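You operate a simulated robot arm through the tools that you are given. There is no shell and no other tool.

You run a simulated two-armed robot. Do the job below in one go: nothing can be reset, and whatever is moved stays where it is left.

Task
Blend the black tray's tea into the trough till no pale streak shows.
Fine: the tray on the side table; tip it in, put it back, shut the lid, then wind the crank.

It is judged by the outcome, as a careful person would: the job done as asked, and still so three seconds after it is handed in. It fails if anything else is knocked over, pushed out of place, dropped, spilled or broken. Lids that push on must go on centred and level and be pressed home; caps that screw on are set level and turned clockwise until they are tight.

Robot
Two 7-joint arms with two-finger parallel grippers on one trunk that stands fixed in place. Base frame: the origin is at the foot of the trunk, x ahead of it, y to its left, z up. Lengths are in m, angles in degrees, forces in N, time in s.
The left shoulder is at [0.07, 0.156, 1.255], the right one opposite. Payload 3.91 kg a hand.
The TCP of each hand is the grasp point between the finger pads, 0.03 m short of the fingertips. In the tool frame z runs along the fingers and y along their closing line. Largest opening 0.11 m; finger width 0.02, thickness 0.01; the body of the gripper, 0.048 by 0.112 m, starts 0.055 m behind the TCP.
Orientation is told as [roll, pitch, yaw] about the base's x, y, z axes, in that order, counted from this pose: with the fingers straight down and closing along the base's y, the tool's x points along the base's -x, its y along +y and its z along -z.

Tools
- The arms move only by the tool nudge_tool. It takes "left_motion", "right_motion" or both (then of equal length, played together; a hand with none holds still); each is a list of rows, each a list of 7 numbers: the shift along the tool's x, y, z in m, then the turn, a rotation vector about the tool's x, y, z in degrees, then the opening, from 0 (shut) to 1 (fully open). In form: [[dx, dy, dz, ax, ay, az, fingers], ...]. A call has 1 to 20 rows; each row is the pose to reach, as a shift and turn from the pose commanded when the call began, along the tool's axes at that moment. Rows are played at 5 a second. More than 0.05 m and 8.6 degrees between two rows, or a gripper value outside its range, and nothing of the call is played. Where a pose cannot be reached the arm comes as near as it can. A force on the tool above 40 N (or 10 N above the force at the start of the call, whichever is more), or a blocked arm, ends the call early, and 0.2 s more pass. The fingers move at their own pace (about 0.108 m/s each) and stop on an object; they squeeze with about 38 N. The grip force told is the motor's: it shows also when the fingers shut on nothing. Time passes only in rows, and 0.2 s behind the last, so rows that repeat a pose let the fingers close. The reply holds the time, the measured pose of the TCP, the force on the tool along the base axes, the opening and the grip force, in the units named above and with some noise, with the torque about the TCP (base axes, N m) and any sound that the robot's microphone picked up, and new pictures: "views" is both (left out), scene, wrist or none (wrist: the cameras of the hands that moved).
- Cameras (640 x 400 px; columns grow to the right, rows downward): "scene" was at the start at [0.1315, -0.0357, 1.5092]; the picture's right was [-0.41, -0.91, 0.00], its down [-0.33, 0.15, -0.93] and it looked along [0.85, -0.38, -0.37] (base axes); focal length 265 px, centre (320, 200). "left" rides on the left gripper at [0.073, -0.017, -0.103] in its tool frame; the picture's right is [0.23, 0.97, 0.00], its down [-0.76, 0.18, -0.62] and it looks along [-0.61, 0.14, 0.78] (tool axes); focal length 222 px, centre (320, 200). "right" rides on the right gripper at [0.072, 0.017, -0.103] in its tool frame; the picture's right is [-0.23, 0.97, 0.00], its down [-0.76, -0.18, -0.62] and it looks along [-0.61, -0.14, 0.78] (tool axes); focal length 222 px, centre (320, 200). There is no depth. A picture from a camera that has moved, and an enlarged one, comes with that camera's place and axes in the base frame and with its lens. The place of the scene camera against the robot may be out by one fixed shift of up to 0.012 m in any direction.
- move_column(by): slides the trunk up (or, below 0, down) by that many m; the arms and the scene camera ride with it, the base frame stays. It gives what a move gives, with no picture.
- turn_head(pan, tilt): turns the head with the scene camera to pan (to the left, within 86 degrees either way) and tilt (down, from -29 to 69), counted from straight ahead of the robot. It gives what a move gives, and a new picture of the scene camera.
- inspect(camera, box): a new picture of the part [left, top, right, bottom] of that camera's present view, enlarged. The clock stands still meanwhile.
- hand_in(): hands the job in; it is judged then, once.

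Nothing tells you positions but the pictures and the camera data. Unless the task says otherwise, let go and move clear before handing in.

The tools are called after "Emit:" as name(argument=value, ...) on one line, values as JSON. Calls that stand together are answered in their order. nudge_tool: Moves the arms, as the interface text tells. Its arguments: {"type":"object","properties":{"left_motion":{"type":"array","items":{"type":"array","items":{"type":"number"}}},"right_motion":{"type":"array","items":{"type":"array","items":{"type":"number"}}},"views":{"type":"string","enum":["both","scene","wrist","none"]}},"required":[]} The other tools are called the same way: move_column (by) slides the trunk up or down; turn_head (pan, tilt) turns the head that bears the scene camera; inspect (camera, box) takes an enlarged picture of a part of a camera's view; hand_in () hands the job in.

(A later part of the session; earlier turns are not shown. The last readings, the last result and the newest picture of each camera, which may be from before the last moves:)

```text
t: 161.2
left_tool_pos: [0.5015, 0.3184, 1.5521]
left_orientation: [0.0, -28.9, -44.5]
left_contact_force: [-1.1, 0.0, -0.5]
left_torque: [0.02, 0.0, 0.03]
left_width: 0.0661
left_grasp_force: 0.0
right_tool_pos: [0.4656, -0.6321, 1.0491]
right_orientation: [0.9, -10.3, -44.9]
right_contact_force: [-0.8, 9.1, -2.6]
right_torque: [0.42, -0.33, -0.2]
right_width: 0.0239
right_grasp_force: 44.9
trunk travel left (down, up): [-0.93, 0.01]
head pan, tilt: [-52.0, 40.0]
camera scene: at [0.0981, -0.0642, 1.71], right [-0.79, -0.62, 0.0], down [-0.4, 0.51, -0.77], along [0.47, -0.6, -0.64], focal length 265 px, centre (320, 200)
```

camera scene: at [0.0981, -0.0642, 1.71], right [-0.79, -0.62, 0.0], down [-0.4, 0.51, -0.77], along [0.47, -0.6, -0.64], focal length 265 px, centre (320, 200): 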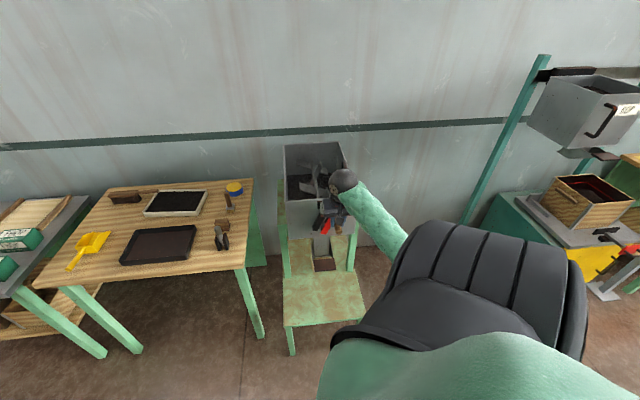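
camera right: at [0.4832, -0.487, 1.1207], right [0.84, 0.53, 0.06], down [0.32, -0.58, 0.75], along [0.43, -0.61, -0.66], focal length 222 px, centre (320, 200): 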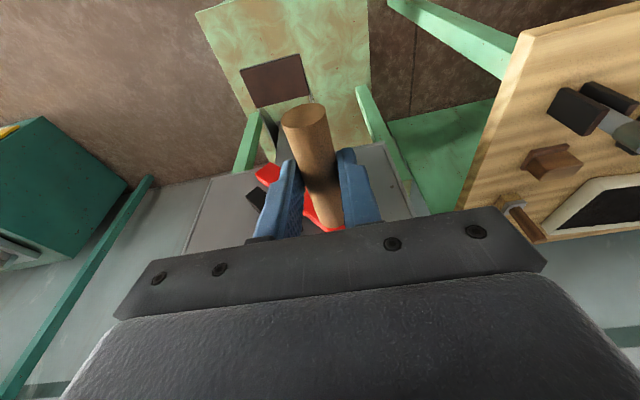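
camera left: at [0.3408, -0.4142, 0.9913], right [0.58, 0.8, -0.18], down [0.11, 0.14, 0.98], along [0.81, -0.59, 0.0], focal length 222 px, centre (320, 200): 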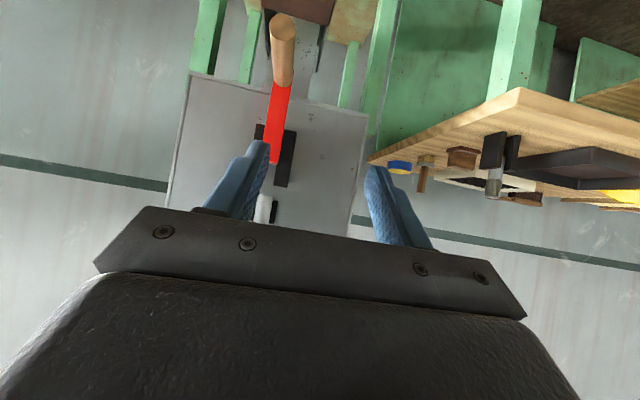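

The corrected circle runs smoothly with low forces. I'll finish this turn.

Emit:
nudge_tool(right_motion=[[0.0013, -0.0161, 0.0074, 0, 0, 0, 0], [0.0031, -0.0306, 0.0174, 0, 0, 0, 0], [0.0052, -0.0431, 0.0297, 0, 0, 0, 0], [0.0078, -0.0533, 0.044, 0, 0, 0, 0], [0.0106, -0.0608, 0.0599, 0, 0, 0, 0], [0.0135, -0.0654, 0.0767, 0, 0, 0, 0], [0.0166, -0.0669, 0.094, 0, 0, 0, 0], [0.0196, -0.0654, 0.1114, 0, 0, 0, 0], [0.0226, -0.0608, 0.1282, 0, 0, 0, 0], [0.0254, -0.0533, 0.1441, 0, 0, 0, 0], [0.0279, -0.0431, 0.1584, 0, 0, 0, 0], [0.0301, -0.0306, 0.1707, 0, 0, 0, 0], [0.0319, -0.0161, 0.1807, 0, 0, 0, 0], [0.0332, 0, 0.1881, 0, 0, 0, 0], [0.034, 0.0171, 0.1926, 0, 0, 0, 0], [0.0342, 0.0347, 0.1941, 0, 0, 0, 0]], views="scene")

Emit:
inspect(camera="scene", box=[270, 130, 380, 210])

```text
t: 162.5
left_tool_pos: [0.5057, 0.3163, 1.55]
left_orientation: [-0.1, -28.8, -44.7]
left_contact_force: [-0.1, -0.6, -0.2]
left_torque: [0.03, 0.0, 0.01]
left_width: 0.0661
left_grasp_force: 0.0
right_tool_pos: [0.4248, -0.6735, 0.9805]
right_orientation: [1.4, -10.4, -44.8]
right_contact_force: [21.2, 26.4, -1.4]
right_torque: [0.37, -1.28, -0.36]
right_width: 0.0238
right_grasp_force: 45.0
trunk travel left (down, up): [-0.93, 0.01]
head pan, tilt: [-52.0, 40.0]
stopped in row 6 (right hand): the force on the tool passed its limit at 66 N (the readings are from after the stop); the commanded pose is now the measured one
camera scene: at [0.1023, -0.0632, 1.7099], right [-0.79, -0.62, 0.0], down [-0.4, 0.51, -0.77], along [0.47, -0.6, -0.64], focal length 265 px, centre (320, 200)
```

scene: 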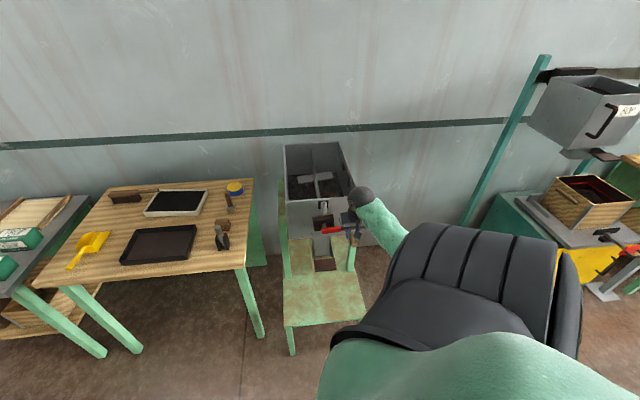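

```text
5.00 times, centred on (325, 170) of scene
camera zoom: at [0.1023, -0.0632, 1.7099], right [-0.79, -0.62, 0.0], down [-0.4, 0.51, -0.77], along [0.47, -0.6, -0.64], focal length 1324 px, centre (295, 350)
```

zoom: 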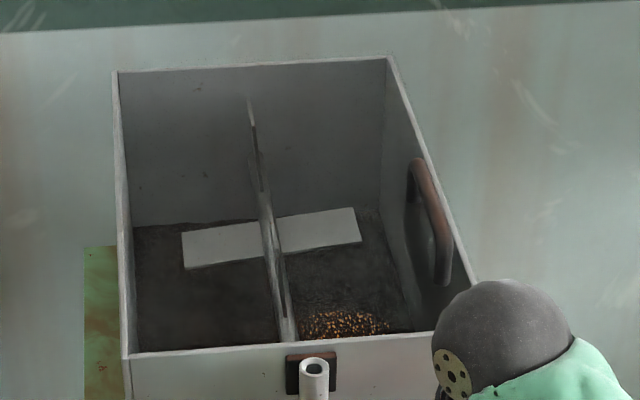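

Emit:
inspect(camera="right", box=[160, 80, 460, 250])

Emit:
inspect(camera="scene", box=[290, 170, 400, 270])

```text
2.13 times, centred on (310, 165) of right
camera zoom: at [0.372, -0.5996, 1.0698], right [0.84, 0.54, 0.06], down [0.32, -0.59, 0.75], along [0.44, -0.61, -0.66], focal length 474 px, centre (341, 275)
```

zoom: 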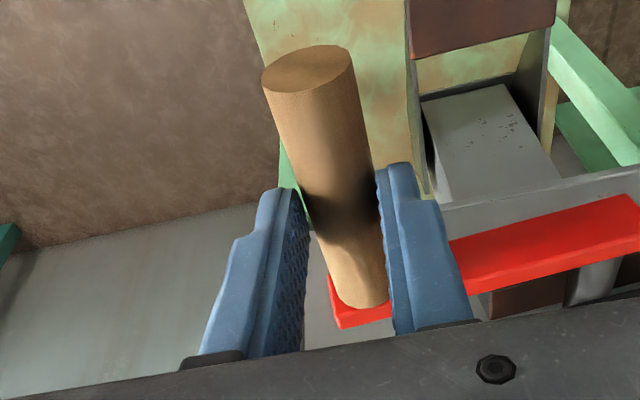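

```text
4.00 times, centred on (345, 220) of scene
camera zoom: at [0.1023, -0.0632, 1.7099], right [-0.79, -0.62, 0.0], down [-0.4, 0.51, -0.77], along [0.47, -0.6, -0.64], focal length 1060 px, centre (220, 120)
```

zoom: 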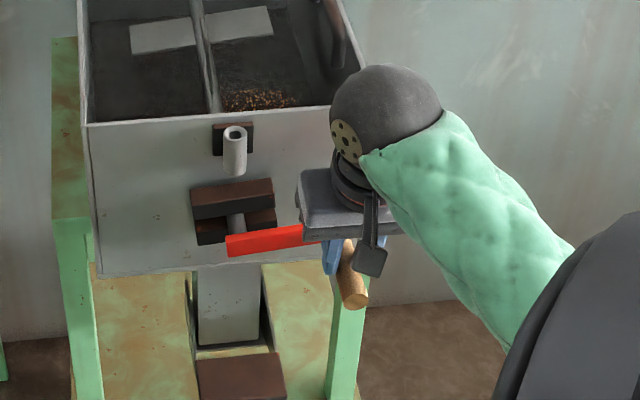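

The grip has slid about 2 cm toward my fingertips, because the crank's true radius is 9.55 cm and my circle was slightly too tall. I'll finish the turn on the true circle, then re-grip at the bottom, where the crank hangs at rest.

Emit:
nudge_tool(right_motion=[[0.0007, 0.003, 0.0039, 0, 0, 0, 0], [0.0023, 0.0031, 0.0131, 0, 0, 0, 0], [0.0052, 0.0046, 0.0294, 0, 0, 0, 0], [0.008, 0.0089, 0.0453, 0, 0, 0, 0], [0.0106, 0.0159, 0.0602, 0, 0, 0, 0], [0.013, 0.0254, 0.0736, 0, 0, 0, 0], [0.015, 0.0372, 0.0852, 0, 0, 0, 0], [0.0167, 0.0509, 0.0945, 0, 0, 0, 0], [0.0179, 0.0659, 0.1014, 0, 0, 0, 0], [0.0186, 0.082, 0.1057, 0, 0, 0, 0], [0.0189, 0.0986, 0.1071, 0, 0, 0, 0]], views="both")

Emit:
inspect(camera="right", box=[160, 80, 460, 250])

Emit:
inspect(camera="scene", box=[270, 130, 380, 210])

```text
t: 163.8
left_tool_pos: [0.5032, 0.3148, 1.5514]
left_orientation: [0.0, -29.0, -44.7]
left_contact_force: [0.1, 0.1, 0.2]
left_torque: [0.03, -0.02, 0.0]
left_width: 0.0658
left_grasp_force: 0.0
right_tool_pos: [0.4375, -0.6612, 0.9157]
right_orientation: [1.3, -10.5, -44.9]
right_contact_force: [-0.2, -0.1, 0.2]
right_torque: [-0.04, 0.0, 0.0]
right_width: 0.0
right_grasp_force: 37.4
trunk travel left (down, up): [-0.93, 0.01]
head pan, tilt: [-52.0, 40.0]
stopped in row 6 (right hand): the force on the tool passed its limit at 66 N (the readings are from after the stop); the commanded pose is now the measured one
camera scene: at [0.099, -0.0648, 1.7096], right [-0.79, -0.61, 0.0], down [-0.4, 0.51, -0.77], along [0.47, -0.6, -0.64], focal length 265 px, centre (320, 200)
camera right: at [0.3843, -0.5882, 1.0048], right [0.84, 0.54, 0.07], down [0.31, -0.59, 0.75], along [0.44, -0.61, -0.66], focal length 222 px, centre (320, 200)
```

scene: 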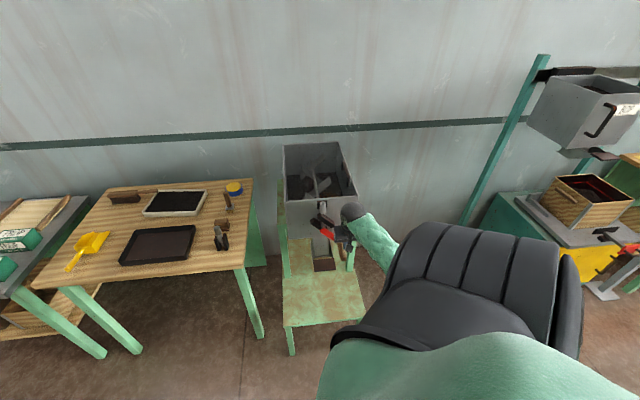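
right: 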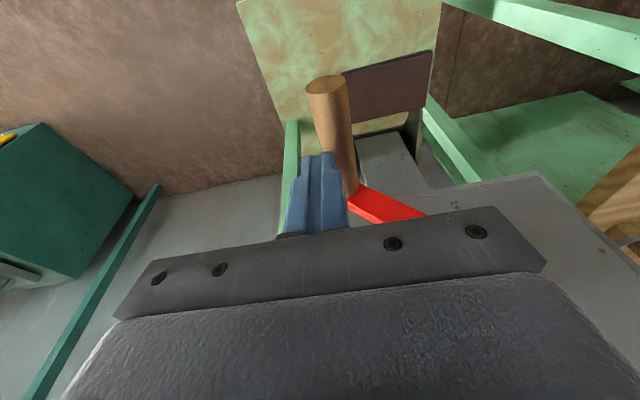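

```text
2.13 times, centred on (310, 165) of right
camera zoom: at [0.3843, -0.5882, 1.0048], right [0.84, 0.54, 0.07], down [0.31, -0.59, 0.75], along [0.44, -0.61, -0.66], focal length 474 px, centre (341, 275)
```

zoom: 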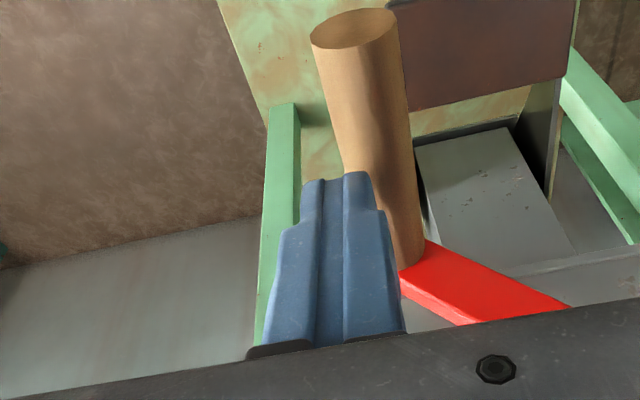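

```text
5.00 times, centred on (325, 170) of scene
camera zoom: at [0.099, -0.0648, 1.7096], right [-0.79, -0.61, 0.0], down [-0.4, 0.51, -0.77], along [0.47, -0.6, -0.64], focal length 1324 px, centre (295, 350)
```

zoom: 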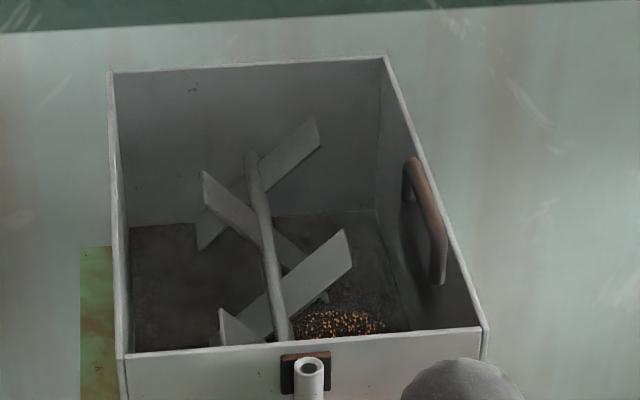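

The grip slipped out of my fingers, but the crank held still, and the left side already looks blended. I'll lift, open, and take a deeper grip.

Emit:
nudge_tool(right_motion=[[-0.0052, 0, -0.0295, 0.6, 0.2, 0, 0], [-0.0104, 0, -0.0591, 1.3, 0.5, 0, 0], [-0.0156, 0.005, -0.0886, 1.3, 0.5, 0, 0.6], [-0.0156, 0.0175, -0.0886, 1.3, 0.5, 0, 0.6], [-0.0156, 0.0175, -0.0886, 1.3, 0.5, 0, 0.6]], views="wrist")

Emit:
inspect(camera="right", box=[160, 40, 460, 250])

```text
t: 165.0
left_tool_pos: [0.5027, 0.3154, 1.5519]
left_orientation: [0.0, -28.8, -44.7]
left_contact_force: [-0.9, -0.8, 0.6]
left_torque: [0.04, 0.03, 0.0]
left_width: 0.0658
left_grasp_force: 0.1
right_tool_pos: [0.4478, -0.6504, 1.0056]
right_orientation: [0.2, -10.1, -44.8]
right_contact_force: [0.1, 0.0, 0.1]
right_torque: [0.02, 0.02, 0.0]
right_width: 0.066
right_grasp_force: 0.1
trunk travel left (down, up): [-0.93, 0.01]
head pan, tilt: [-52.0, 40.0]
camera right: at [0.397, -0.5751, 1.0948], right [0.84, 0.53, 0.04], down [0.33, -0.58, 0.75], along [0.42, -0.62, -0.66], focal length 222 px, centre (320, 200)
```

right: 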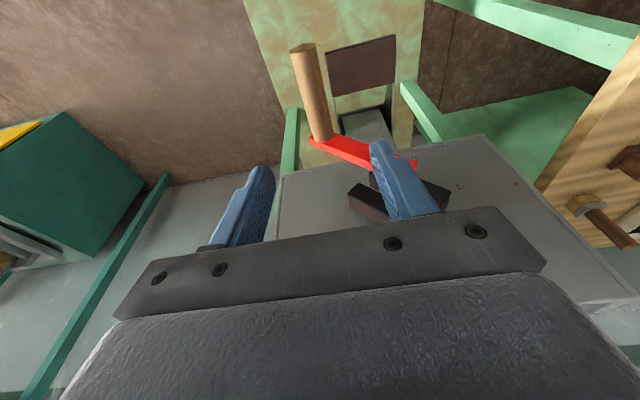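

```text
1.90 times, centred on (310, 145) of right
camera zoom: at [0.397, -0.5751, 1.0948], right [0.84, 0.53, 0.04], down [0.33, -0.58, 0.75], along [0.42, -0.62, -0.66], focal length 423 px, centre (339, 305)
```

zoom: 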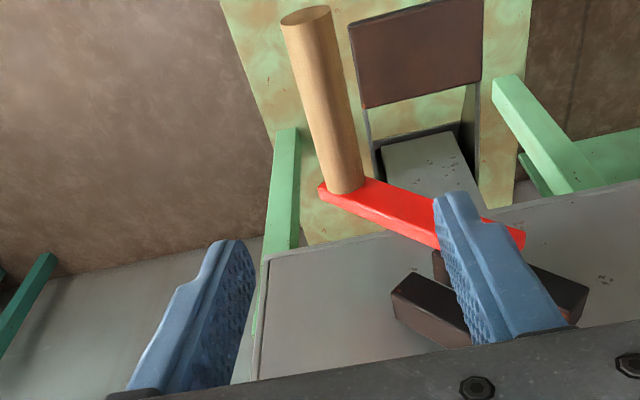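

Emit:
nudge_tool(right_motion=[[0.0065, -0.001, 0.0366, 0, 0, 0, 0.6], [0.0129, -0.002, 0.0732, 0, 0, 0, 0.6], [0.0194, -0.002, 0.1097, 0, 0, 0, 0.6], [0.0258, -0.002, 0.1463, 0, 0, 0, 0.6], [0.0258, -0.002, 0.1463, 0, 0, 0, 0.6]], views="wrist")

Emit:
inspect(camera="right", box=[160, 40, 460, 250])

```text
t: 166.2
left_tool_pos: [0.502, 0.3154, 1.5517]
left_orientation: [0.1, -28.8, -44.7]
left_contact_force: [-0.5, 0.4, 0.1]
left_torque: [0.0, 0.01, -0.01]
left_width: 0.0658
left_grasp_force: 0.0
right_tool_pos: [0.4478, -0.6515, 0.8568]
right_orientation: [0.2, -10.1, -44.7]
right_contact_force: [0.0, -0.7, -0.5]
right_torque: [0.0, 0.0, 0.03]
right_width: 0.066
right_grasp_force: 0.1
trunk travel left (down, up): [-0.93, 0.01]
head pan, tilt: [-52.0, 40.0]
camera right: at [0.3962, -0.5764, 0.9473], right [0.84, 0.53, 0.04], down [0.33, -0.58, 0.75], along [0.42, -0.62, -0.66], focal length 222 px, centre (320, 200)
```

right: 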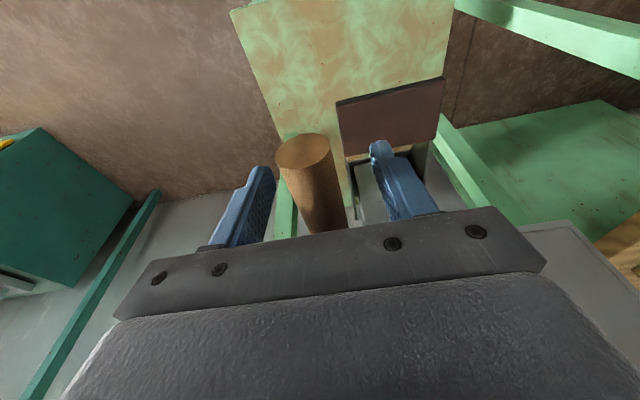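

```text
1.90 times, centred on (310, 145) of right
camera zoom: at [0.3962, -0.5764, 0.9473], right [0.84, 0.53, 0.04], down [0.33, -0.58, 0.75], along [0.42, -0.62, -0.66], focal length 423 px, centre (339, 305)
```

zoom: 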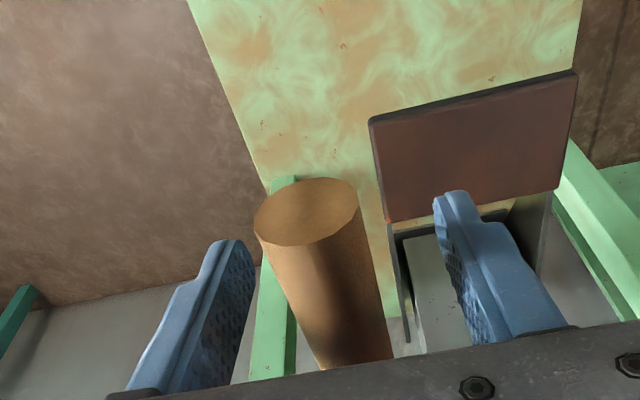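

Emit:
nudge_tool(right_motion=[[0, 0, 0, 0, 0, 0, 0.4], [0, 0, 0, 0, 0, 0, 0.2], [0, 0, 0, 0, 0, 0, 0], [0, 0, 0, 0, 0, 0, 0], [0, 0, 0, 0, 0, 0, 0]], views="none")

Emit:
nudge_tool(right_motion=[[0.0008, 0.008, 0.0045, 0, 0, 0, 0], [0.0018, 0.0161, 0.0103, 0, 0, 0, 0], [0.003, 0.0311, 0.0172, 0, 0, 0, 0], [0.0038, 0.0472, 0.0215, 0, 0, 0, 0], [0.004, 0.0638, 0.0229, 0, 0, 0, 0], [0.0038, 0.0804, 0.0215, 0, 0, 0, 0], [0.003, 0.0965, 0.0172, 0, 0, 0, 0]], views="none")

```text
t: 167.4
left_tool_pos: [0.5029, 0.3162, 1.5504]
left_orientation: [-0.2, -28.9, -44.7]
left_contact_force: [-0.2, 0.0, 0.5]
left_torque: [0.01, -0.03, 0.03]
left_width: 0.0658
left_grasp_force: 0.0
right_tool_pos: [0.4483, -0.6511, 0.8562]
right_orientation: [0.2, -10.1, -44.8]
right_contact_force: [-0.3, 2.0, -1.5]
right_torque: [-0.27, -0.07, -0.33]
right_width: 0.0237
right_grasp_force: 45.5
trunk travel left (down, up): [-0.93, 0.01]
head pan, tilt: [-52.0, 40.0]
```

```text
t: 169.0
left_tool_pos: [0.5028, 0.3151, 1.551]
left_orientation: [0.0, -28.9, -44.7]
left_contact_force: [0.3, 0.4, -0.4]
left_torque: [-0.01, -0.02, -0.02]
left_width: 0.0659
left_grasp_force: 0.0
right_tool_pos: [0.5166, -0.5825, 0.8421]
right_orientation: [0.0, -10.1, -44.8]
right_contact_force: [-4.9, -4.2, -2.8]
right_torque: [0.46, -0.25, -0.33]
right_width: 0.0235
right_grasp_force: 44.6
trunk travel left (down, up): [-0.93, 0.01]
head pan, tilt: [-52.0, 40.0]
```

Emit:
nudge_tool(right_motion=[[-0.0012, 0.0151, -0.0069, 0, 0, 0, 0], [-0.0029, 0.0287, -0.0162, 0, 0, 0, 0], [-0.0049, 0.0405, -0.0279, 0, 0, 0, 0], [-0.0073, 0.05, -0.0414, 0, 0, 0, 0], [-0.0099, 0.057, -0.0561, 0, 0, 0, 0], [-0.0127, 0.0613, -0.072, 0, 0, 0, 0], [-0.0156, 0.0628, -0.0883, 0, 0, 0, 0]], views="none")

Emit:
nudge_tool(right_motion=[[-0.0029, -0.0015, -0.0164, 0, 0, 0, 0], [-0.0056, -0.0058, -0.0322, 0, 0, 0, 0]], views="none")

```text
t: 170.6
left_tool_pos: [0.5013, 0.3148, 1.5515]
left_orientation: [0.0, -28.9, -44.7]
left_contact_force: [-1.3, 0.0, 0.0]
left_torque: [0.0, 0.0, -0.01]
left_width: 0.0659
left_grasp_force: 0.2
right_tool_pos: [0.5606, -0.5378, 0.9313]
right_orientation: [0.2, -10.0, -44.9]
right_contact_force: [-13.8, -4.4, -8.1]
right_torque: [0.57, -0.14, -0.35]
right_width: 0.0239
right_grasp_force: 45.3
trunk travel left (down, up): [-0.93, 0.01]
head pan, tilt: [-52.0, 40.0]
```

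```text
t: 171.2
left_tool_pos: [0.5022, 0.3167, 1.5509]
left_orientation: [0.0, -28.9, -44.6]
left_contact_force: [0.1, 0.3, 0.0]
left_torque: [-0.01, 0.01, 0.0]
left_width: 0.066
left_grasp_force: 0.1
right_tool_pos: [0.5569, -0.5414, 0.9653]
right_orientation: [0.2, -10.1, -44.7]
right_contact_force: [-6.5, 4.2, -8.0]
right_torque: [0.26, -0.3, -0.47]
right_width: 0.0239
right_grasp_force: 45.6
trunk travel left (down, up): [-0.93, 0.01]
head pan, tilt: [-52.0, 40.0]
```

The corrected circle tracks well, with forces under 15 N. I'll keep winding over the top.

Emit:
nudge_tool(right_motion=[[-0.0026, -0.007, -0.0149, 0, 0, 0, 0], [-0.005, -0.0165, -0.0283, 0, 0, 0, 0], [-0.007, -0.0283, -0.0399, 0, 0, 0, 0], [-0.0087, -0.0419, -0.0492, 0, 0, 0, 0], [-0.0099, -0.057, -0.0561, 0, 0, 0, 0], [-0.0106, -0.0731, -0.0604, 0, 0, 0, 0], [-0.0109, -0.0897, -0.0618, 0, 0, 0, 0], [-0.0106, -0.1063, -0.0604, 0, 0, 0, 0], [-0.0099, -0.1224, -0.0561, 0, 0, 0, 0], [-0.0087, -0.1374, -0.0492, 0, 0, 0, 0]], views="none")

Emit:
nudge_tool(right_motion=[[0.0017, -0.0137, 0.0093, 0, 0, 0, 0], [0.0037, -0.0255, 0.0209, 0, 0, 0, 0], [0.0061, -0.035, 0.0343, 0, 0, 0, 0]], views="both")

```text
t: 172.0
left_tool_pos: [0.504, 0.3168, 1.5512]
left_orientation: [-0.2, -29.0, -44.8]
left_contact_force: [-0.6, -0.1, -0.1]
left_torque: [0.01, 0.0, 0.01]
left_width: 0.0659
left_grasp_force: 0.0
right_tool_pos: [0.5414, -0.5554, 1.0032]
right_orientation: [0.6, -10.6, -44.6]
right_contact_force: [22.3, 24.6, 21.1]
right_torque: [0.96, 0.46, -0.66]
right_width: 0.0238
right_grasp_force: 45.0
trunk travel left (down, up): [-0.93, 0.01]
head pan, tilt: [-52.0, 40.0]
stopped in row 3 (right hand): the force on the tool passed its limit at 44 N (the readings are from after the stop); the commanded pose is now the measured one
```

```text
t: 172.2
left_tool_pos: [0.5052, 0.3154, 1.5504]
left_orientation: [-0.1, -29.0, -44.9]
left_contact_force: [-0.4, 0.0, 0.0]
left_torque: [0.04, 0.04, 0.01]
left_width: 0.0659
left_grasp_force: 0.0
right_tool_pos: [0.5426, -0.5565, 1.0053]
right_orientation: [0.9, -10.8, -44.6]
right_contact_force: [7.6, 20.7, 16.5]
right_torque: [-0.29, -0.1, -0.91]
right_width: 0.0239
right_grasp_force: 44.7
trunk travel left (down, up): [-0.93, 0.01]
head pan, tilt: [-52.0, 40.0]
stopped in row 1 (right hand): the force on the tool passed its limit at 64 N (the readings are from after the stop); the commanded pose is now the measured one
camera scene: at [0.0992, -0.0618, 1.7101], right [-0.79, -0.62, 0.0], down [-0.4, 0.51, -0.77], along [0.47, -0.6, -0.64], focal length 265 px, centre (320, 200)
camera right: at [0.4888, -0.4811, 1.0932], right [0.84, 0.54, 0.06], down [0.32, -0.58, 0.75], along [0.44, -0.61, -0.66], focal length 222 px, centre (320, 200)
```

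scene: 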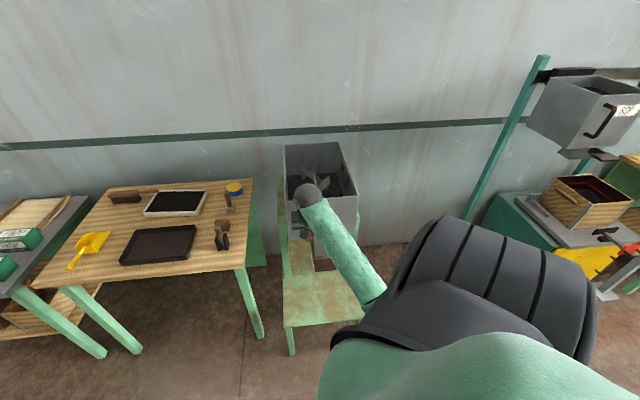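
right: 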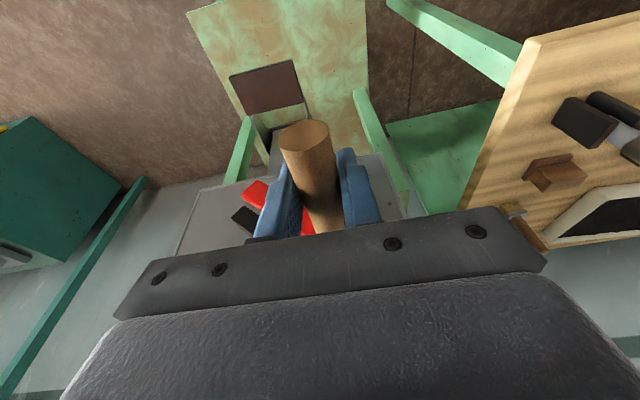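

I see the pattern: when I pull upward the grip slides a few millimetres along my fingers. I'll use a slightly higher centre for the upper half and go one call at a time.

Emit:
nudge_tool(right_motion=[[-0.0003, 0.0025, -0.002, 0, 0, 0, 0], [-0.0019, -0.0067, -0.0107, 0, 0, 0, 0], [-0.0035, -0.0203, -0.0201, 0, 0, 0, 0], [-0.0048, -0.0353, -0.027, 0, 0, 0, 0], [-0.0055, -0.0513, -0.0312, 0, 0, 0, 0], [-0.0057, -0.0678, -0.0326, 0, 0, 0, 0], [-0.0055, -0.0843, -0.0312, 0, 0, 0, 0], [-0.0048, -0.1003, -0.027, 0, 0, 0, 0]], views="wrist")

```text
t: 174.1
left_tool_pos: [0.5028, 0.3136, 1.5514]
left_orientation: [0.0, -29.0, -44.9]
left_contact_force: [-0.7, 0.9, 0.1]
left_torque: [0.0, 0.0, 0.0]
left_width: 0.0658
left_grasp_force: 0.1
right_tool_pos: [0.4718, -0.6302, 1.0284]
right_orientation: [1.0, -10.7, -44.7]
right_contact_force: [-0.4, 9.0, 0.3]
right_torque: [0.8, 0.14, -0.69]
right_width: 0.0235
right_grasp_force: 45.0
trunk travel left (down, up): [-0.93, 0.01]
head pan, tilt: [-52.0, 40.0]
camera right: at [0.4172, -0.5555, 1.1171], right [0.84, 0.54, 0.06], down [0.32, -0.58, 0.75], along [0.44, -0.61, -0.66], focal length 222 px, centre (320, 200)
```

right: 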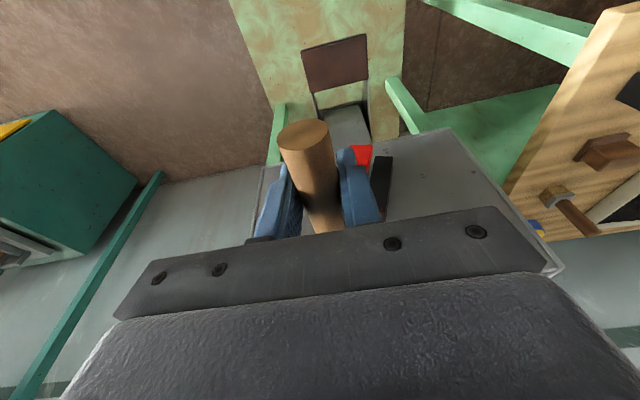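

Emit:
nudge_tool(right_motion=[[0.0012, -0.015, 0.0069, 0, 0, 0, 0], [0.0029, -0.0286, 0.0162, 0, 0, 0, 0], [0.0049, -0.0403, 0.0278, 0, 0, 0, 0], [0.0073, -0.0498, 0.0412, 0, 0, 0, 0], [0.0099, -0.0568, 0.0559, 0, 0, 0, 0]], views="wrist")

```text
t: 175.2
left_tool_pos: [0.5036, 0.3144, 1.5519]
left_orientation: [-0.1, -29.0, -44.9]
left_contact_force: [-0.7, -0.6, -0.6]
left_torque: [0.0, -0.02, -0.02]
left_width: 0.0661
left_grasp_force: 0.0
right_tool_pos: [0.4323, -0.6708, 0.9702]
right_orientation: [0.8, -10.7, -44.6]
right_contact_force: [-2.1, 3.9, 2.6]
right_torque: [0.98, 0.45, -0.63]
right_width: 0.0236
right_grasp_force: 44.5
trunk travel left (down, up): [-0.93, 0.01]
head pan, tilt: [-52.0, 40.0]
camera right: at [0.3789, -0.5956, 1.0595], right [0.84, 0.54, 0.06], down [0.32, -0.58, 0.75], along [0.44, -0.61, -0.66], focal length 222 px, centre (320, 200)
```

right: 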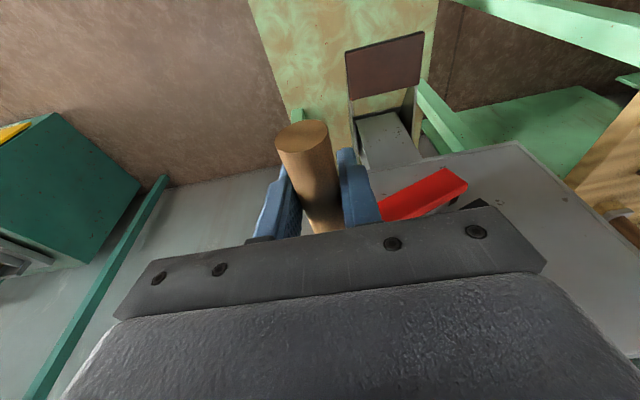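

Emit:
nudge_tool(right_motion=[[0.0028, -0.0043, 0.0158, 0, 0, 0, 0], [0.0056, -0.0057, 0.032, 0, 0, 0, 0], [0.0085, -0.0043, 0.0483, 0, 0, 0, 0], [0.0113, 0, 0.064, 0, 0, 0, 0], [0.0139, 0.007, 0.0788, 0, 0, 0, 0], [0.0162, 0.0165, 0.0922, 0, 0, 0, 0], [0.0183, 0.0282, 0.1037, 0, 0, 0, 0], [0.0199, 0.0418, 0.1131, 0, 0, 0, 0], [0.0211, 0.0568, 0.1199, 0, 0, 0, 0], [0.0219, 0.0728, 0.1242, 0, 0, 0, 0], [0.0221, 0.0893, 0.1256, 0, 0, 0, 0]], views="both")

Emit:
inspect(camera="scene", box=[270, 130, 380, 210])

```text
t: 176.6
left_tool_pos: [0.5029, 0.3122, 1.5522]
left_orientation: [0.1, -28.9, -44.9]
left_contact_force: [-0.1, 0.1, -0.2]
left_torque: [-0.04, 0.02, 0.02]
left_width: 0.0659
left_grasp_force: 0.1
right_tool_pos: [0.4377, -0.6665, 0.8814]
right_orientation: [0.4, -10.2, -44.9]
right_contact_force: [-22.8, -14.4, -12.8]
right_torque: [0.22, -0.69, 0.08]
right_width: 0.0239
right_grasp_force: 45.1
trunk travel left (down, up): [-0.93, 0.01]
head pan, tilt: [-52.0, 40.0]
stopped in row 6 (right hand): the force on the tool passed its limit at 69 N (the readings are from after the stop); the commanded pose is now the measured one
camera scene: at [0.0983, -0.0659, 1.7098], right [-0.79, -0.62, 0.0], down [-0.4, 0.51, -0.77], along [0.47, -0.6, -0.64], focal length 265 px, centre (320, 200)
camera right: at [0.3844, -0.5915, 0.9719], right [0.84, 0.53, 0.05], down [0.32, -0.58, 0.75], along [0.43, -0.62, -0.66], focal length 222 px, centre (320, 200)
```

scene: 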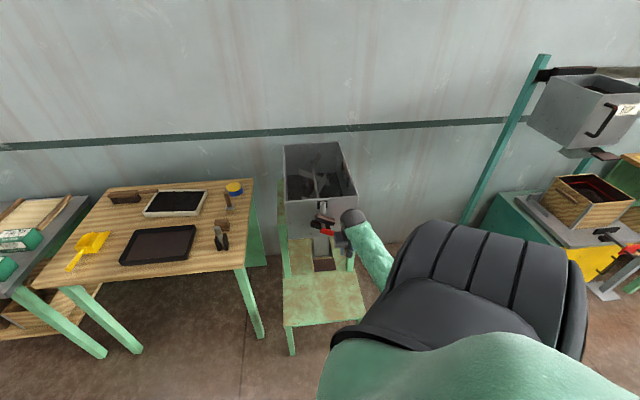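
right: 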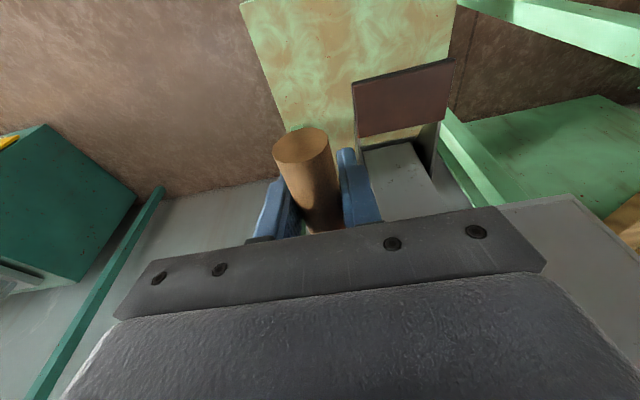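

```text
5.00 times, centred on (325, 170) of scene
camera zoom: at [0.0983, -0.0659, 1.7098], right [-0.79, -0.62, 0.0], down [-0.4, 0.51, -0.77], along [0.47, -0.6, -0.64], focal length 1324 px, centre (295, 350)
```

zoom: 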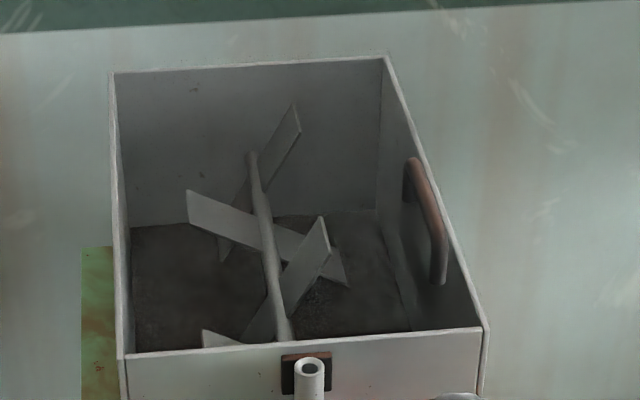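

The tea already looks nearly uniform. I'll relieve the side load, allow for the grip's slide when pushing down, and keep winding to be sure.

Emit:
nudge_tool(right_motion=[[0.0003, -0.0025, 0.0015, 0, 0, 0, 0], [0.0024, 0.0065, 0.0138, 0, 0, 0, 0], [0.0045, 0.0182, 0.0253, 0, 0, 0, 0], [0.0061, 0.0318, 0.0347, 0, 0, 0, 0], [0.0073, 0.0468, 0.0416, 0, 0, 0, 0], [0.0081, 0.0628, 0.0458, 0, 0, 0, 0], [0.0083, 0.0793, 0.0472, 0, 0, 0, 0], [0.0081, 0.0958, 0.0458, 0, 0, 0, 0], [0.0073, 0.1118, 0.0416, 0, 0, 0, 0]], views="wrist")

```text
t: 178.6
left_tool_pos: [0.5046, 0.3142, 1.5516]
left_orientation: [0.0, -28.8, -44.8]
left_contact_force: [0.0, 0.0, 0.1]
left_torque: [-0.04, -0.01, 0.02]
left_width: 0.066
left_grasp_force: 0.0
right_tool_pos: [0.5193, -0.5834, 0.8435]
right_orientation: [0.6, -10.4, -44.9]
right_contact_force: [3.5, -12.1, 0.1]
right_torque: [0.46, -0.1, -0.52]
right_width: 0.0237
right_grasp_force: 44.9
trunk travel left (down, up): [-0.93, 0.01]
head pan, tilt: [-52.0, 40.0]
camera right: at [0.4666, -0.5097, 0.933], right [0.84, 0.54, 0.05], down [0.32, -0.58, 0.75], along [0.43, -0.61, -0.66], focal length 222 px, centre (320, 200)
```

right: 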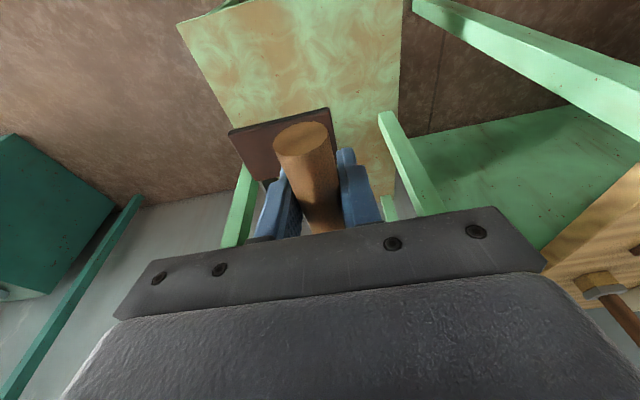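

Emit:
nudge_tool(right_motion=[[-0.0012, 0.015, -0.0069, 0, 0, 0, 0], [-0.003, 0.0286, -0.0172, 0, 0, 0, 0], [-0.0052, 0.0403, -0.0297, 0, 0, 0, 0], [-0.0078, 0.0498, -0.0441, 0, 0, 0, 0], [-0.0106, 0.0568, -0.0599, 0, 0, 0, 0], [-0.0135, 0.0611, -0.0766, 0, 0, 0, 0], [-0.0165, 0.0625, -0.0939, 0, 0, 0, 0], [-0.0197, 0.0611, -0.1116, 0, 0, 0, 0], [-0.0227, 0.0568, -0.1288, 0, 0, 0, 0], [-0.0255, 0.0498, -0.1446, 0, 0, 0, 0], [-0.0278, 0.0403, -0.158, 0, 0, 0, 0], [-0.0299, 0.0286, -0.1695, 0, 0, 0, 0], [-0.0315, 0.015, -0.1788, 0, 0, 0, 0], [-0.0327, 0, -0.1857, 0, 0, 0, 0], [-0.0335, -0.016, -0.19, 0, 0, 0, 0], [-0.0337, -0.0325, -0.1913, 0, 0, 0, 0], [-0.0335, -0.049, -0.19, 0, 0, 0, 0], [-0.0327, -0.065, -0.1857, 0, 0, 0, 0]], views="scene")

Emit:
inspect(camera="scene", box=[270, 130, 380, 210])

```text
t: 182.4
left_tool_pos: [0.504, 0.3141, 1.5495]
left_orientation: [0.0, -29.0, -44.8]
left_contact_force: [0.5, -0.5, 0.0]
left_torque: [-0.01, 0.01, -0.01]
left_width: 0.0659
left_grasp_force: 0.1
right_tool_pos: [0.4685, -0.6304, 1.0299]
right_orientation: [0.6, -10.3, -44.7]
right_contact_force: [7.0, 1.0, -1.2]
right_torque: [0.68, 0.04, -0.82]
right_width: 0.0237
right_grasp_force: 45.0
trunk travel left (down, up): [-0.93, 0.01]
head pan, tilt: [-52.0, 40.0]
camera scene: at [0.0991, -0.065, 1.71], right [-0.79, -0.62, 0.0], down [-0.4, 0.51, -0.77], along [0.47, -0.6, -0.64], focal length 265 px, centre (320, 200)
```

scene: 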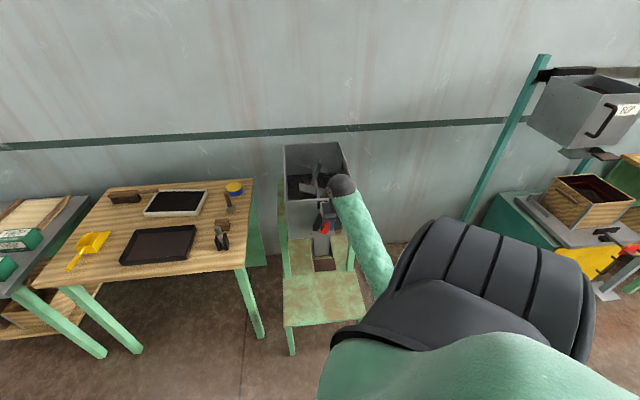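

```text
5.00 times, centred on (325, 170) of scene
camera zoom: at [0.0991, -0.065, 1.71], right [-0.79, -0.62, 0.0], down [-0.4, 0.51, -0.77], along [0.47, -0.6, -0.64], focal length 1324 px, centre (295, 350)
```

zoom: 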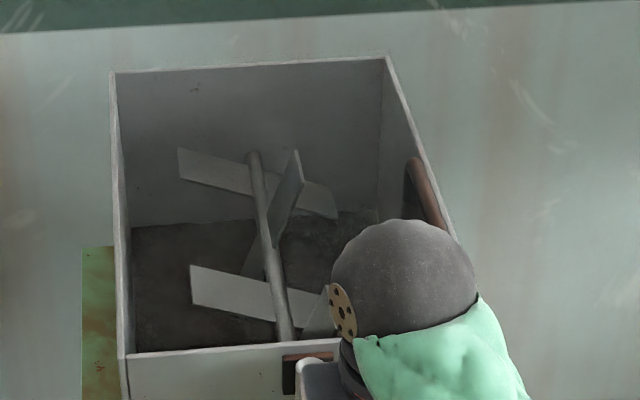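

The compensated path gave a clean half turn. Now the downward half.

Emit:
nudge_tool(right_motion=[[0.0012, -0.015, 0.0069, 0, 0, 0, 0], [0.0029, -0.0286, 0.0162, 0, 0, 0, 0], [0.0049, -0.0403, 0.0278, 0, 0, 0, 0], [0.0073, -0.0498, 0.0412, 0, 0, 0, 0], [0.0099, -0.0568, 0.0559, 0, 0, 0, 0], [0.0128, -0.0611, 0.0727, 0, 0, 0, 0], [0.016, -0.0625, 0.0909, 0, 0, 0, 0], [0.0192, -0.0611, 0.1091, 0, 0, 0, 0], [0.0224, -0.0568, 0.1268, 0, 0, 0, 0], [0.0253, -0.0498, 0.1436, 0, 0, 0, 0], [0.0278, -0.0403, 0.158, 0, 0, 0, 0], [0.0299, -0.0286, 0.1695, 0, 0, 0, 0], [0.0315, -0.015, 0.1788, 0, 0, 0, 0], [0.0327, 0, 0.1857, 0, 0, 0, 0], [0.0335, 0.016, 0.19, 0, 0, 0, 0], [0.0337, 0.0325, 0.1913, 0, 0, 0, 0], [0.0335, 0.049, 0.19, 0, 0, 0, 0], [0.0327, 0.065, 0.1857, 0, 0, 0, 0]], views="scene")

Emit:
inspect(camera="scene", box=[270, 130, 380, 210])

```text
t: 186.2
left_tool_pos: [0.5028, 0.3148, 1.551]
left_orientation: [0.0, -28.9, -44.8]
left_contact_force: [0.2, 0.6, 0.5]
left_torque: [-0.04, -0.04, -0.02]
left_width: 0.0658
left_grasp_force: 0.1
right_tool_pos: [0.5184, -0.5846, 0.8452]
right_orientation: [0.7, -10.4, -44.8]
right_contact_force: [-8.2, -0.9, -2.2]
right_torque: [0.54, -0.18, -0.53]
right_width: 0.0237
right_grasp_force: 44.8
trunk travel left (down, up): [-0.93, 0.01]
head pan, tilt: [-52.0, 40.0]
camera scene: at [0.0988, -0.0642, 1.7101], right [-0.79, -0.62, 0.0], down [-0.4, 0.51, -0.77], along [0.47, -0.6, -0.64], focal length 265 px, centre (320, 200)
```

scene: 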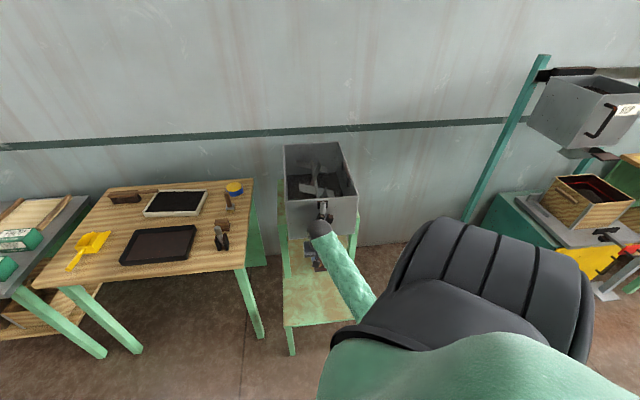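

```text
5.00 times, centred on (325, 170) of scene
camera zoom: at [0.0988, -0.0642, 1.7101], right [-0.79, -0.62, 0.0], down [-0.4, 0.51, -0.77], along [0.47, -0.6, -0.64], focal length 1324 px, centre (295, 350)
```

zoom: 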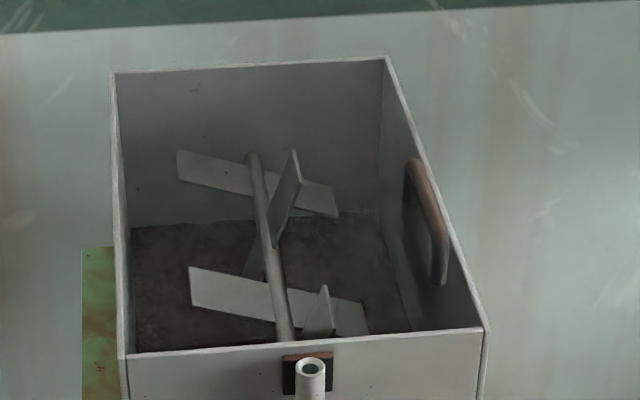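

One full smooth turn, about three in total. From here the tea looks uniform, but the strip behind the front wall is hidden, so I'll wind further before checking from above.

Emit:
nudge_tool(right_motion=[[-0.0012, 0.015, -0.0069, 0, 0, 0, 0], [-0.003, 0.0286, -0.0172, 0, 0, 0, 0], [-0.0052, 0.0403, -0.0297, 0, 0, 0, 0], [-0.0078, 0.0498, -0.0441, 0, 0, 0, 0], [-0.0106, 0.0568, -0.0599, 0, 0, 0, 0], [-0.0135, 0.0611, -0.0766, 0, 0, 0, 0], [-0.0165, 0.0625, -0.0939, 0, 0, 0, 0], [-0.0197, 0.0611, -0.1116, 0, 0, 0, 0], [-0.0227, 0.0568, -0.1288, 0, 0, 0, 0], [-0.0255, 0.0498, -0.1446, 0, 0, 0, 0], [-0.0278, 0.0403, -0.158, 0, 0, 0, 0], [-0.0299, 0.0286, -0.1695, 0, 0, 0, 0], [-0.0315, 0.015, -0.1788, 0, 0, 0, 0], [-0.0327, 0, -0.1857, 0, 0, 0, 0], [-0.0335, -0.016, -0.19, 0, 0, 0, 0], [-0.0337, -0.0325, -0.1913, 0, 0, 0, 0], [-0.0335, -0.049, -0.19, 0, 0, 0, 0], [-0.0327, -0.065, -0.1857, 0, 0, 0, 0]], views="none")

```text
t: 188.5
left_tool_pos: [0.5044, 0.3147, 1.5514]
left_orientation: [-0.2, -29.0, -45.0]
left_contact_force: [-0.8, 0.1, 0.0]
left_torque: [0.02, 0.0, 0.03]
left_width: 0.0655
left_grasp_force: 0.1
right_tool_pos: [0.5504, -0.5501, 1.0019]
right_orientation: [1.0, -10.8, -44.7]
right_contact_force: [18.4, 30.5, 18.8]
right_torque: [0.02, -0.61, -1.04]
right_width: 0.0237
right_grasp_force: 45.3
trunk travel left (down, up): [-0.93, 0.01]
head pan, tilt: [-52.0, 40.0]
stopped in row 11 (right hand): the force on the tool passed its limit at 46 N (the readings are from after the stop); the commanded pose is now the measured one
```

Emit:
inspect(camera="right", box=[160, 60, 460, 250])

```text
2.11 times, centred on (310, 155) of right
camera zoom: at [0.4961, -0.477, 1.0905], right [0.84, 0.54, 0.06], down [0.32, -0.58, 0.75], along [0.44, -0.61, -0.66], focal length 468 px, centre (341, 295)
```

zoom: 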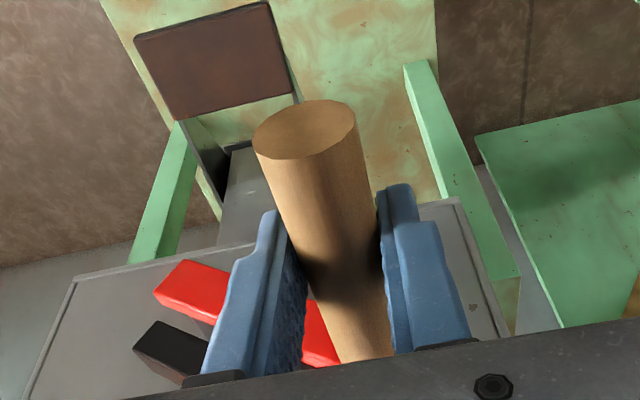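

Emit:
nudge_tool(right_motion=[[-0.0003, 0.003, -0.002, 0, 0, 0, 0], [-0.0003, 0.003, -0.002, 0, 0, 0, 0.4], [0.0014, 0.003, 0.0079, 0, 0, 0, 0.4], [0.0037, 0.003, 0.0207, 0, 0, 0, 0.4], [0.0037, 0.003, 0.0207, 0, 0, 0, 0.4]], views="wrist")

Emit:
inspect(camera="right", box=[160, 60, 460, 250])

```text
t: 189.7
left_tool_pos: [0.5029, 0.3125, 1.5512]
left_orientation: [0.0, -28.9, -45.0]
left_contact_force: [0.0, 0.8, -0.6]
left_torque: [0.02, 0.02, -0.01]
left_width: 0.0659
left_grasp_force: 0.1
right_tool_pos: [0.5513, -0.5544, 0.9771]
right_orientation: [0.7, -10.6, -44.6]
right_contact_force: [-0.1, 0.3, -0.2]
right_torque: [0.0, 0.01, 0.01]
right_width: 0.0442
right_grasp_force: 0.0
trunk travel left (down, up): [-0.93, 0.01]
head pan, tilt: [-52.0, 40.0]
camera right: at [0.4975, -0.4793, 1.0661], right [0.84, 0.54, 0.06], down [0.32, -0.58, 0.75], along [0.43, -0.61, -0.66], focal length 222 px, centre (320, 200)
```

right: 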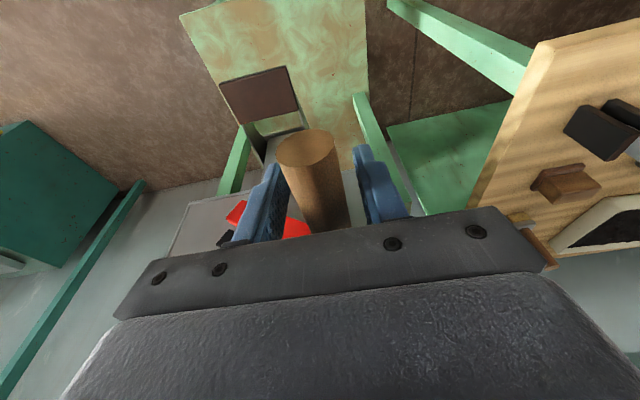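

```text
2.11 times, centred on (310, 155) of right
camera zoom: at [0.4975, -0.4793, 1.0661], right [0.84, 0.54, 0.06], down [0.32, -0.58, 0.75], along [0.43, -0.61, -0.66], focal length 468 px, centre (341, 295)
```

zoom: 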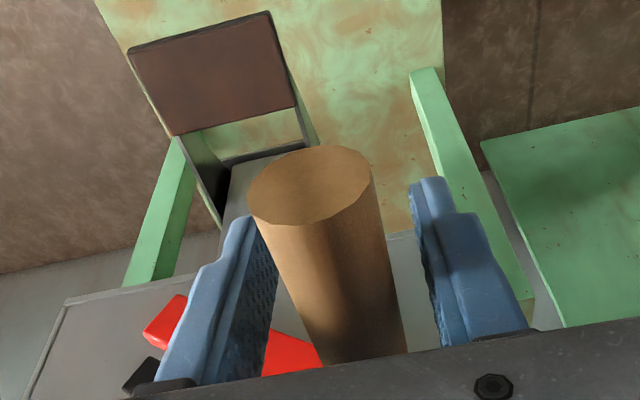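

Emit:
nudge_tool(right_motion=[[0, 0, 0, 0, 0, 0, 0.2], [0, 0, 0, 0, 0, 0, 0], [0, 0, 0, 0, 0, 0, 0], [-0.0013, -0.0057, -0.0075, 0, 0, 0, 0], [-0.0037, -0.0174, -0.021, 0, 0, 0, 0], [-0.0057, -0.031, -0.0323, 0, 0, 0, 0], [-0.0069, -0.046, -0.0392, 0, 0, 0, 0], [-0.0077, -0.062, -0.0434, 0, 0, 0, 0], [-0.0079, -0.0785, -0.0448, 0, 0, 0, 0], [-0.0077, -0.095, -0.0434, 0, 0, 0, 0], [-0.0069, -0.111, -0.0392, 0, 0, 0, 0], [-0.0057, -0.126, -0.0323, 0, 0, 0, 0], [-0.004, -0.1396, -0.0229, 0, 0, 0, 0], [-0.002, -0.1513, -0.0114, 0, 0, 0, 0], [0.0003, -0.1608, 0.002, 0, 0, 0, 0], [0.003, -0.1678, 0.0167, 0, 0, 0, 0]], views="wrist")

```text
t: 193.1
left_tool_pos: [0.503, 0.3138, 1.5516]
left_orientation: [0.0, -29.0, -45.0]
left_contact_force: [0.6, -0.3, 0.2]
left_torque: [0.02, 0.02, 0.03]
left_width: 0.0661
left_grasp_force: 0.1
right_tool_pos: [0.4328, -0.6726, 0.9578]
right_orientation: [0.8, -10.8, -44.7]
right_contact_force: [-0.4, 4.4, 3.1]
right_torque: [0.83, 0.32, -0.66]
right_width: 0.0235
right_grasp_force: 45.3
trunk travel left (down, up): [-0.93, 0.01]
head pan, tilt: [-52.0, 40.0]
camera right: at [0.3803, -0.5972, 1.0475], right [0.84, 0.54, 0.06], down [0.32, -0.58, 0.75], along [0.44, -0.61, -0.66], focal length 222 px, centre (320, 200)
```

right: 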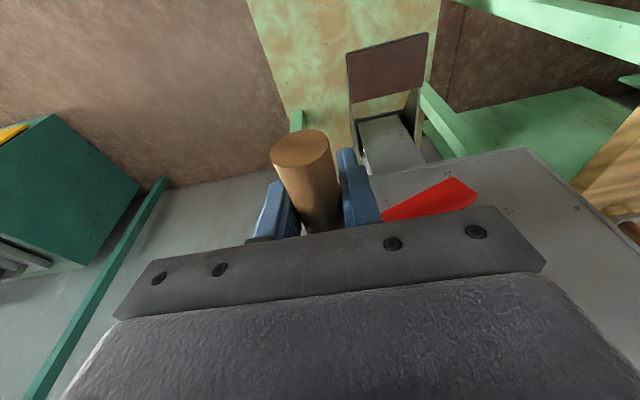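

Emit:
nudge_tool(right_motion=[[0.003, -0.0043, 0.0167, 0, 0, 0, 0], [0.0062, -0.0057, 0.035, 0, 0, 0, 0], [0.0094, -0.0043, 0.0532, 0, 0, 0, 0], [0.0125, 0, 0.0709, 0, 0, 0, 0], [0.0155, 0.007, 0.0876, 0, 0, 0, 0], [0.018, 0.0165, 0.102, 0, 0, 0, 0], [0.02, 0.0282, 0.1135, 0, 0, 0, 0], [0.0217, 0.0418, 0.1229, 0, 0, 0, 0], [0.0229, 0.0568, 0.1298, 0, 0, 0, 0], [0.0236, 0.0728, 0.134, 0, 0, 0, 0], [0.0239, 0.0893, 0.1354, 0, 0, 0, 0], [0.0236, 0.1058, 0.134, 0, 0, 0, 0], [0.0229, 0.1218, 0.1298, 0, 0, 0, 0]], views="scene")

Emit:
inspect(camera="scene", box=[270, 130, 380, 210])

```text
t: 195.9
left_tool_pos: [0.5049, 0.3128, 1.5517]
left_orientation: [0.0, -29.0, -45.0]
left_contact_force: [0.7, -0.5, 0.1]
left_torque: [0.01, -0.01, 0.0]
left_width: 0.0659
left_grasp_force: 0.1
right_tool_pos: [0.5201, -0.5862, 0.8279]
right_orientation: [0.8, -10.5, -44.8]
right_contact_force: [-4.5, -3.1, -3.6]
right_torque: [0.39, -0.32, -0.65]
right_width: 0.0235
right_grasp_force: 45.1
trunk travel left (down, up): [-0.93, 0.01]
head pan, tilt: [-52.0, 40.0]
camera scene: at [0.0992, -0.0646, 1.7101], right [-0.79, -0.62, 0.0], down [-0.4, 0.51, -0.77], along [0.47, -0.6, -0.64], focal length 265 px, centre (320, 200)
```

scene: 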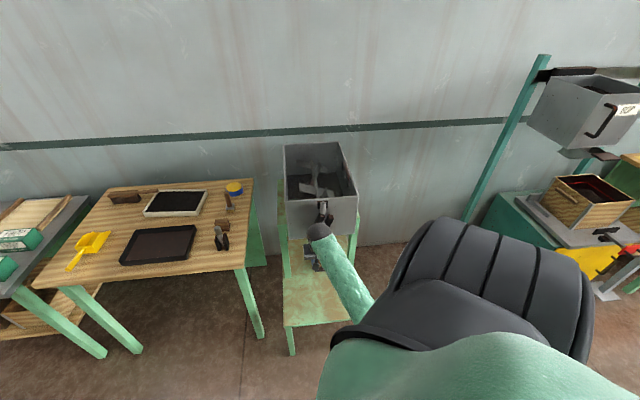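

```text
5.00 times, centred on (325, 170) of scene
camera zoom: at [0.0992, -0.0646, 1.7101], right [-0.79, -0.62, 0.0], down [-0.4, 0.51, -0.77], along [0.47, -0.6, -0.64], focal length 1324 px, centre (295, 350)
```

zoom: 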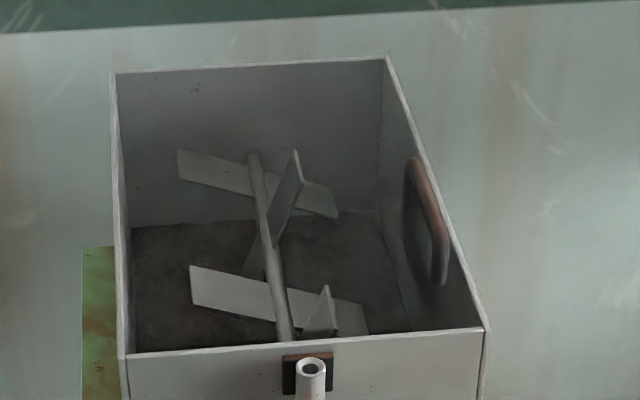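

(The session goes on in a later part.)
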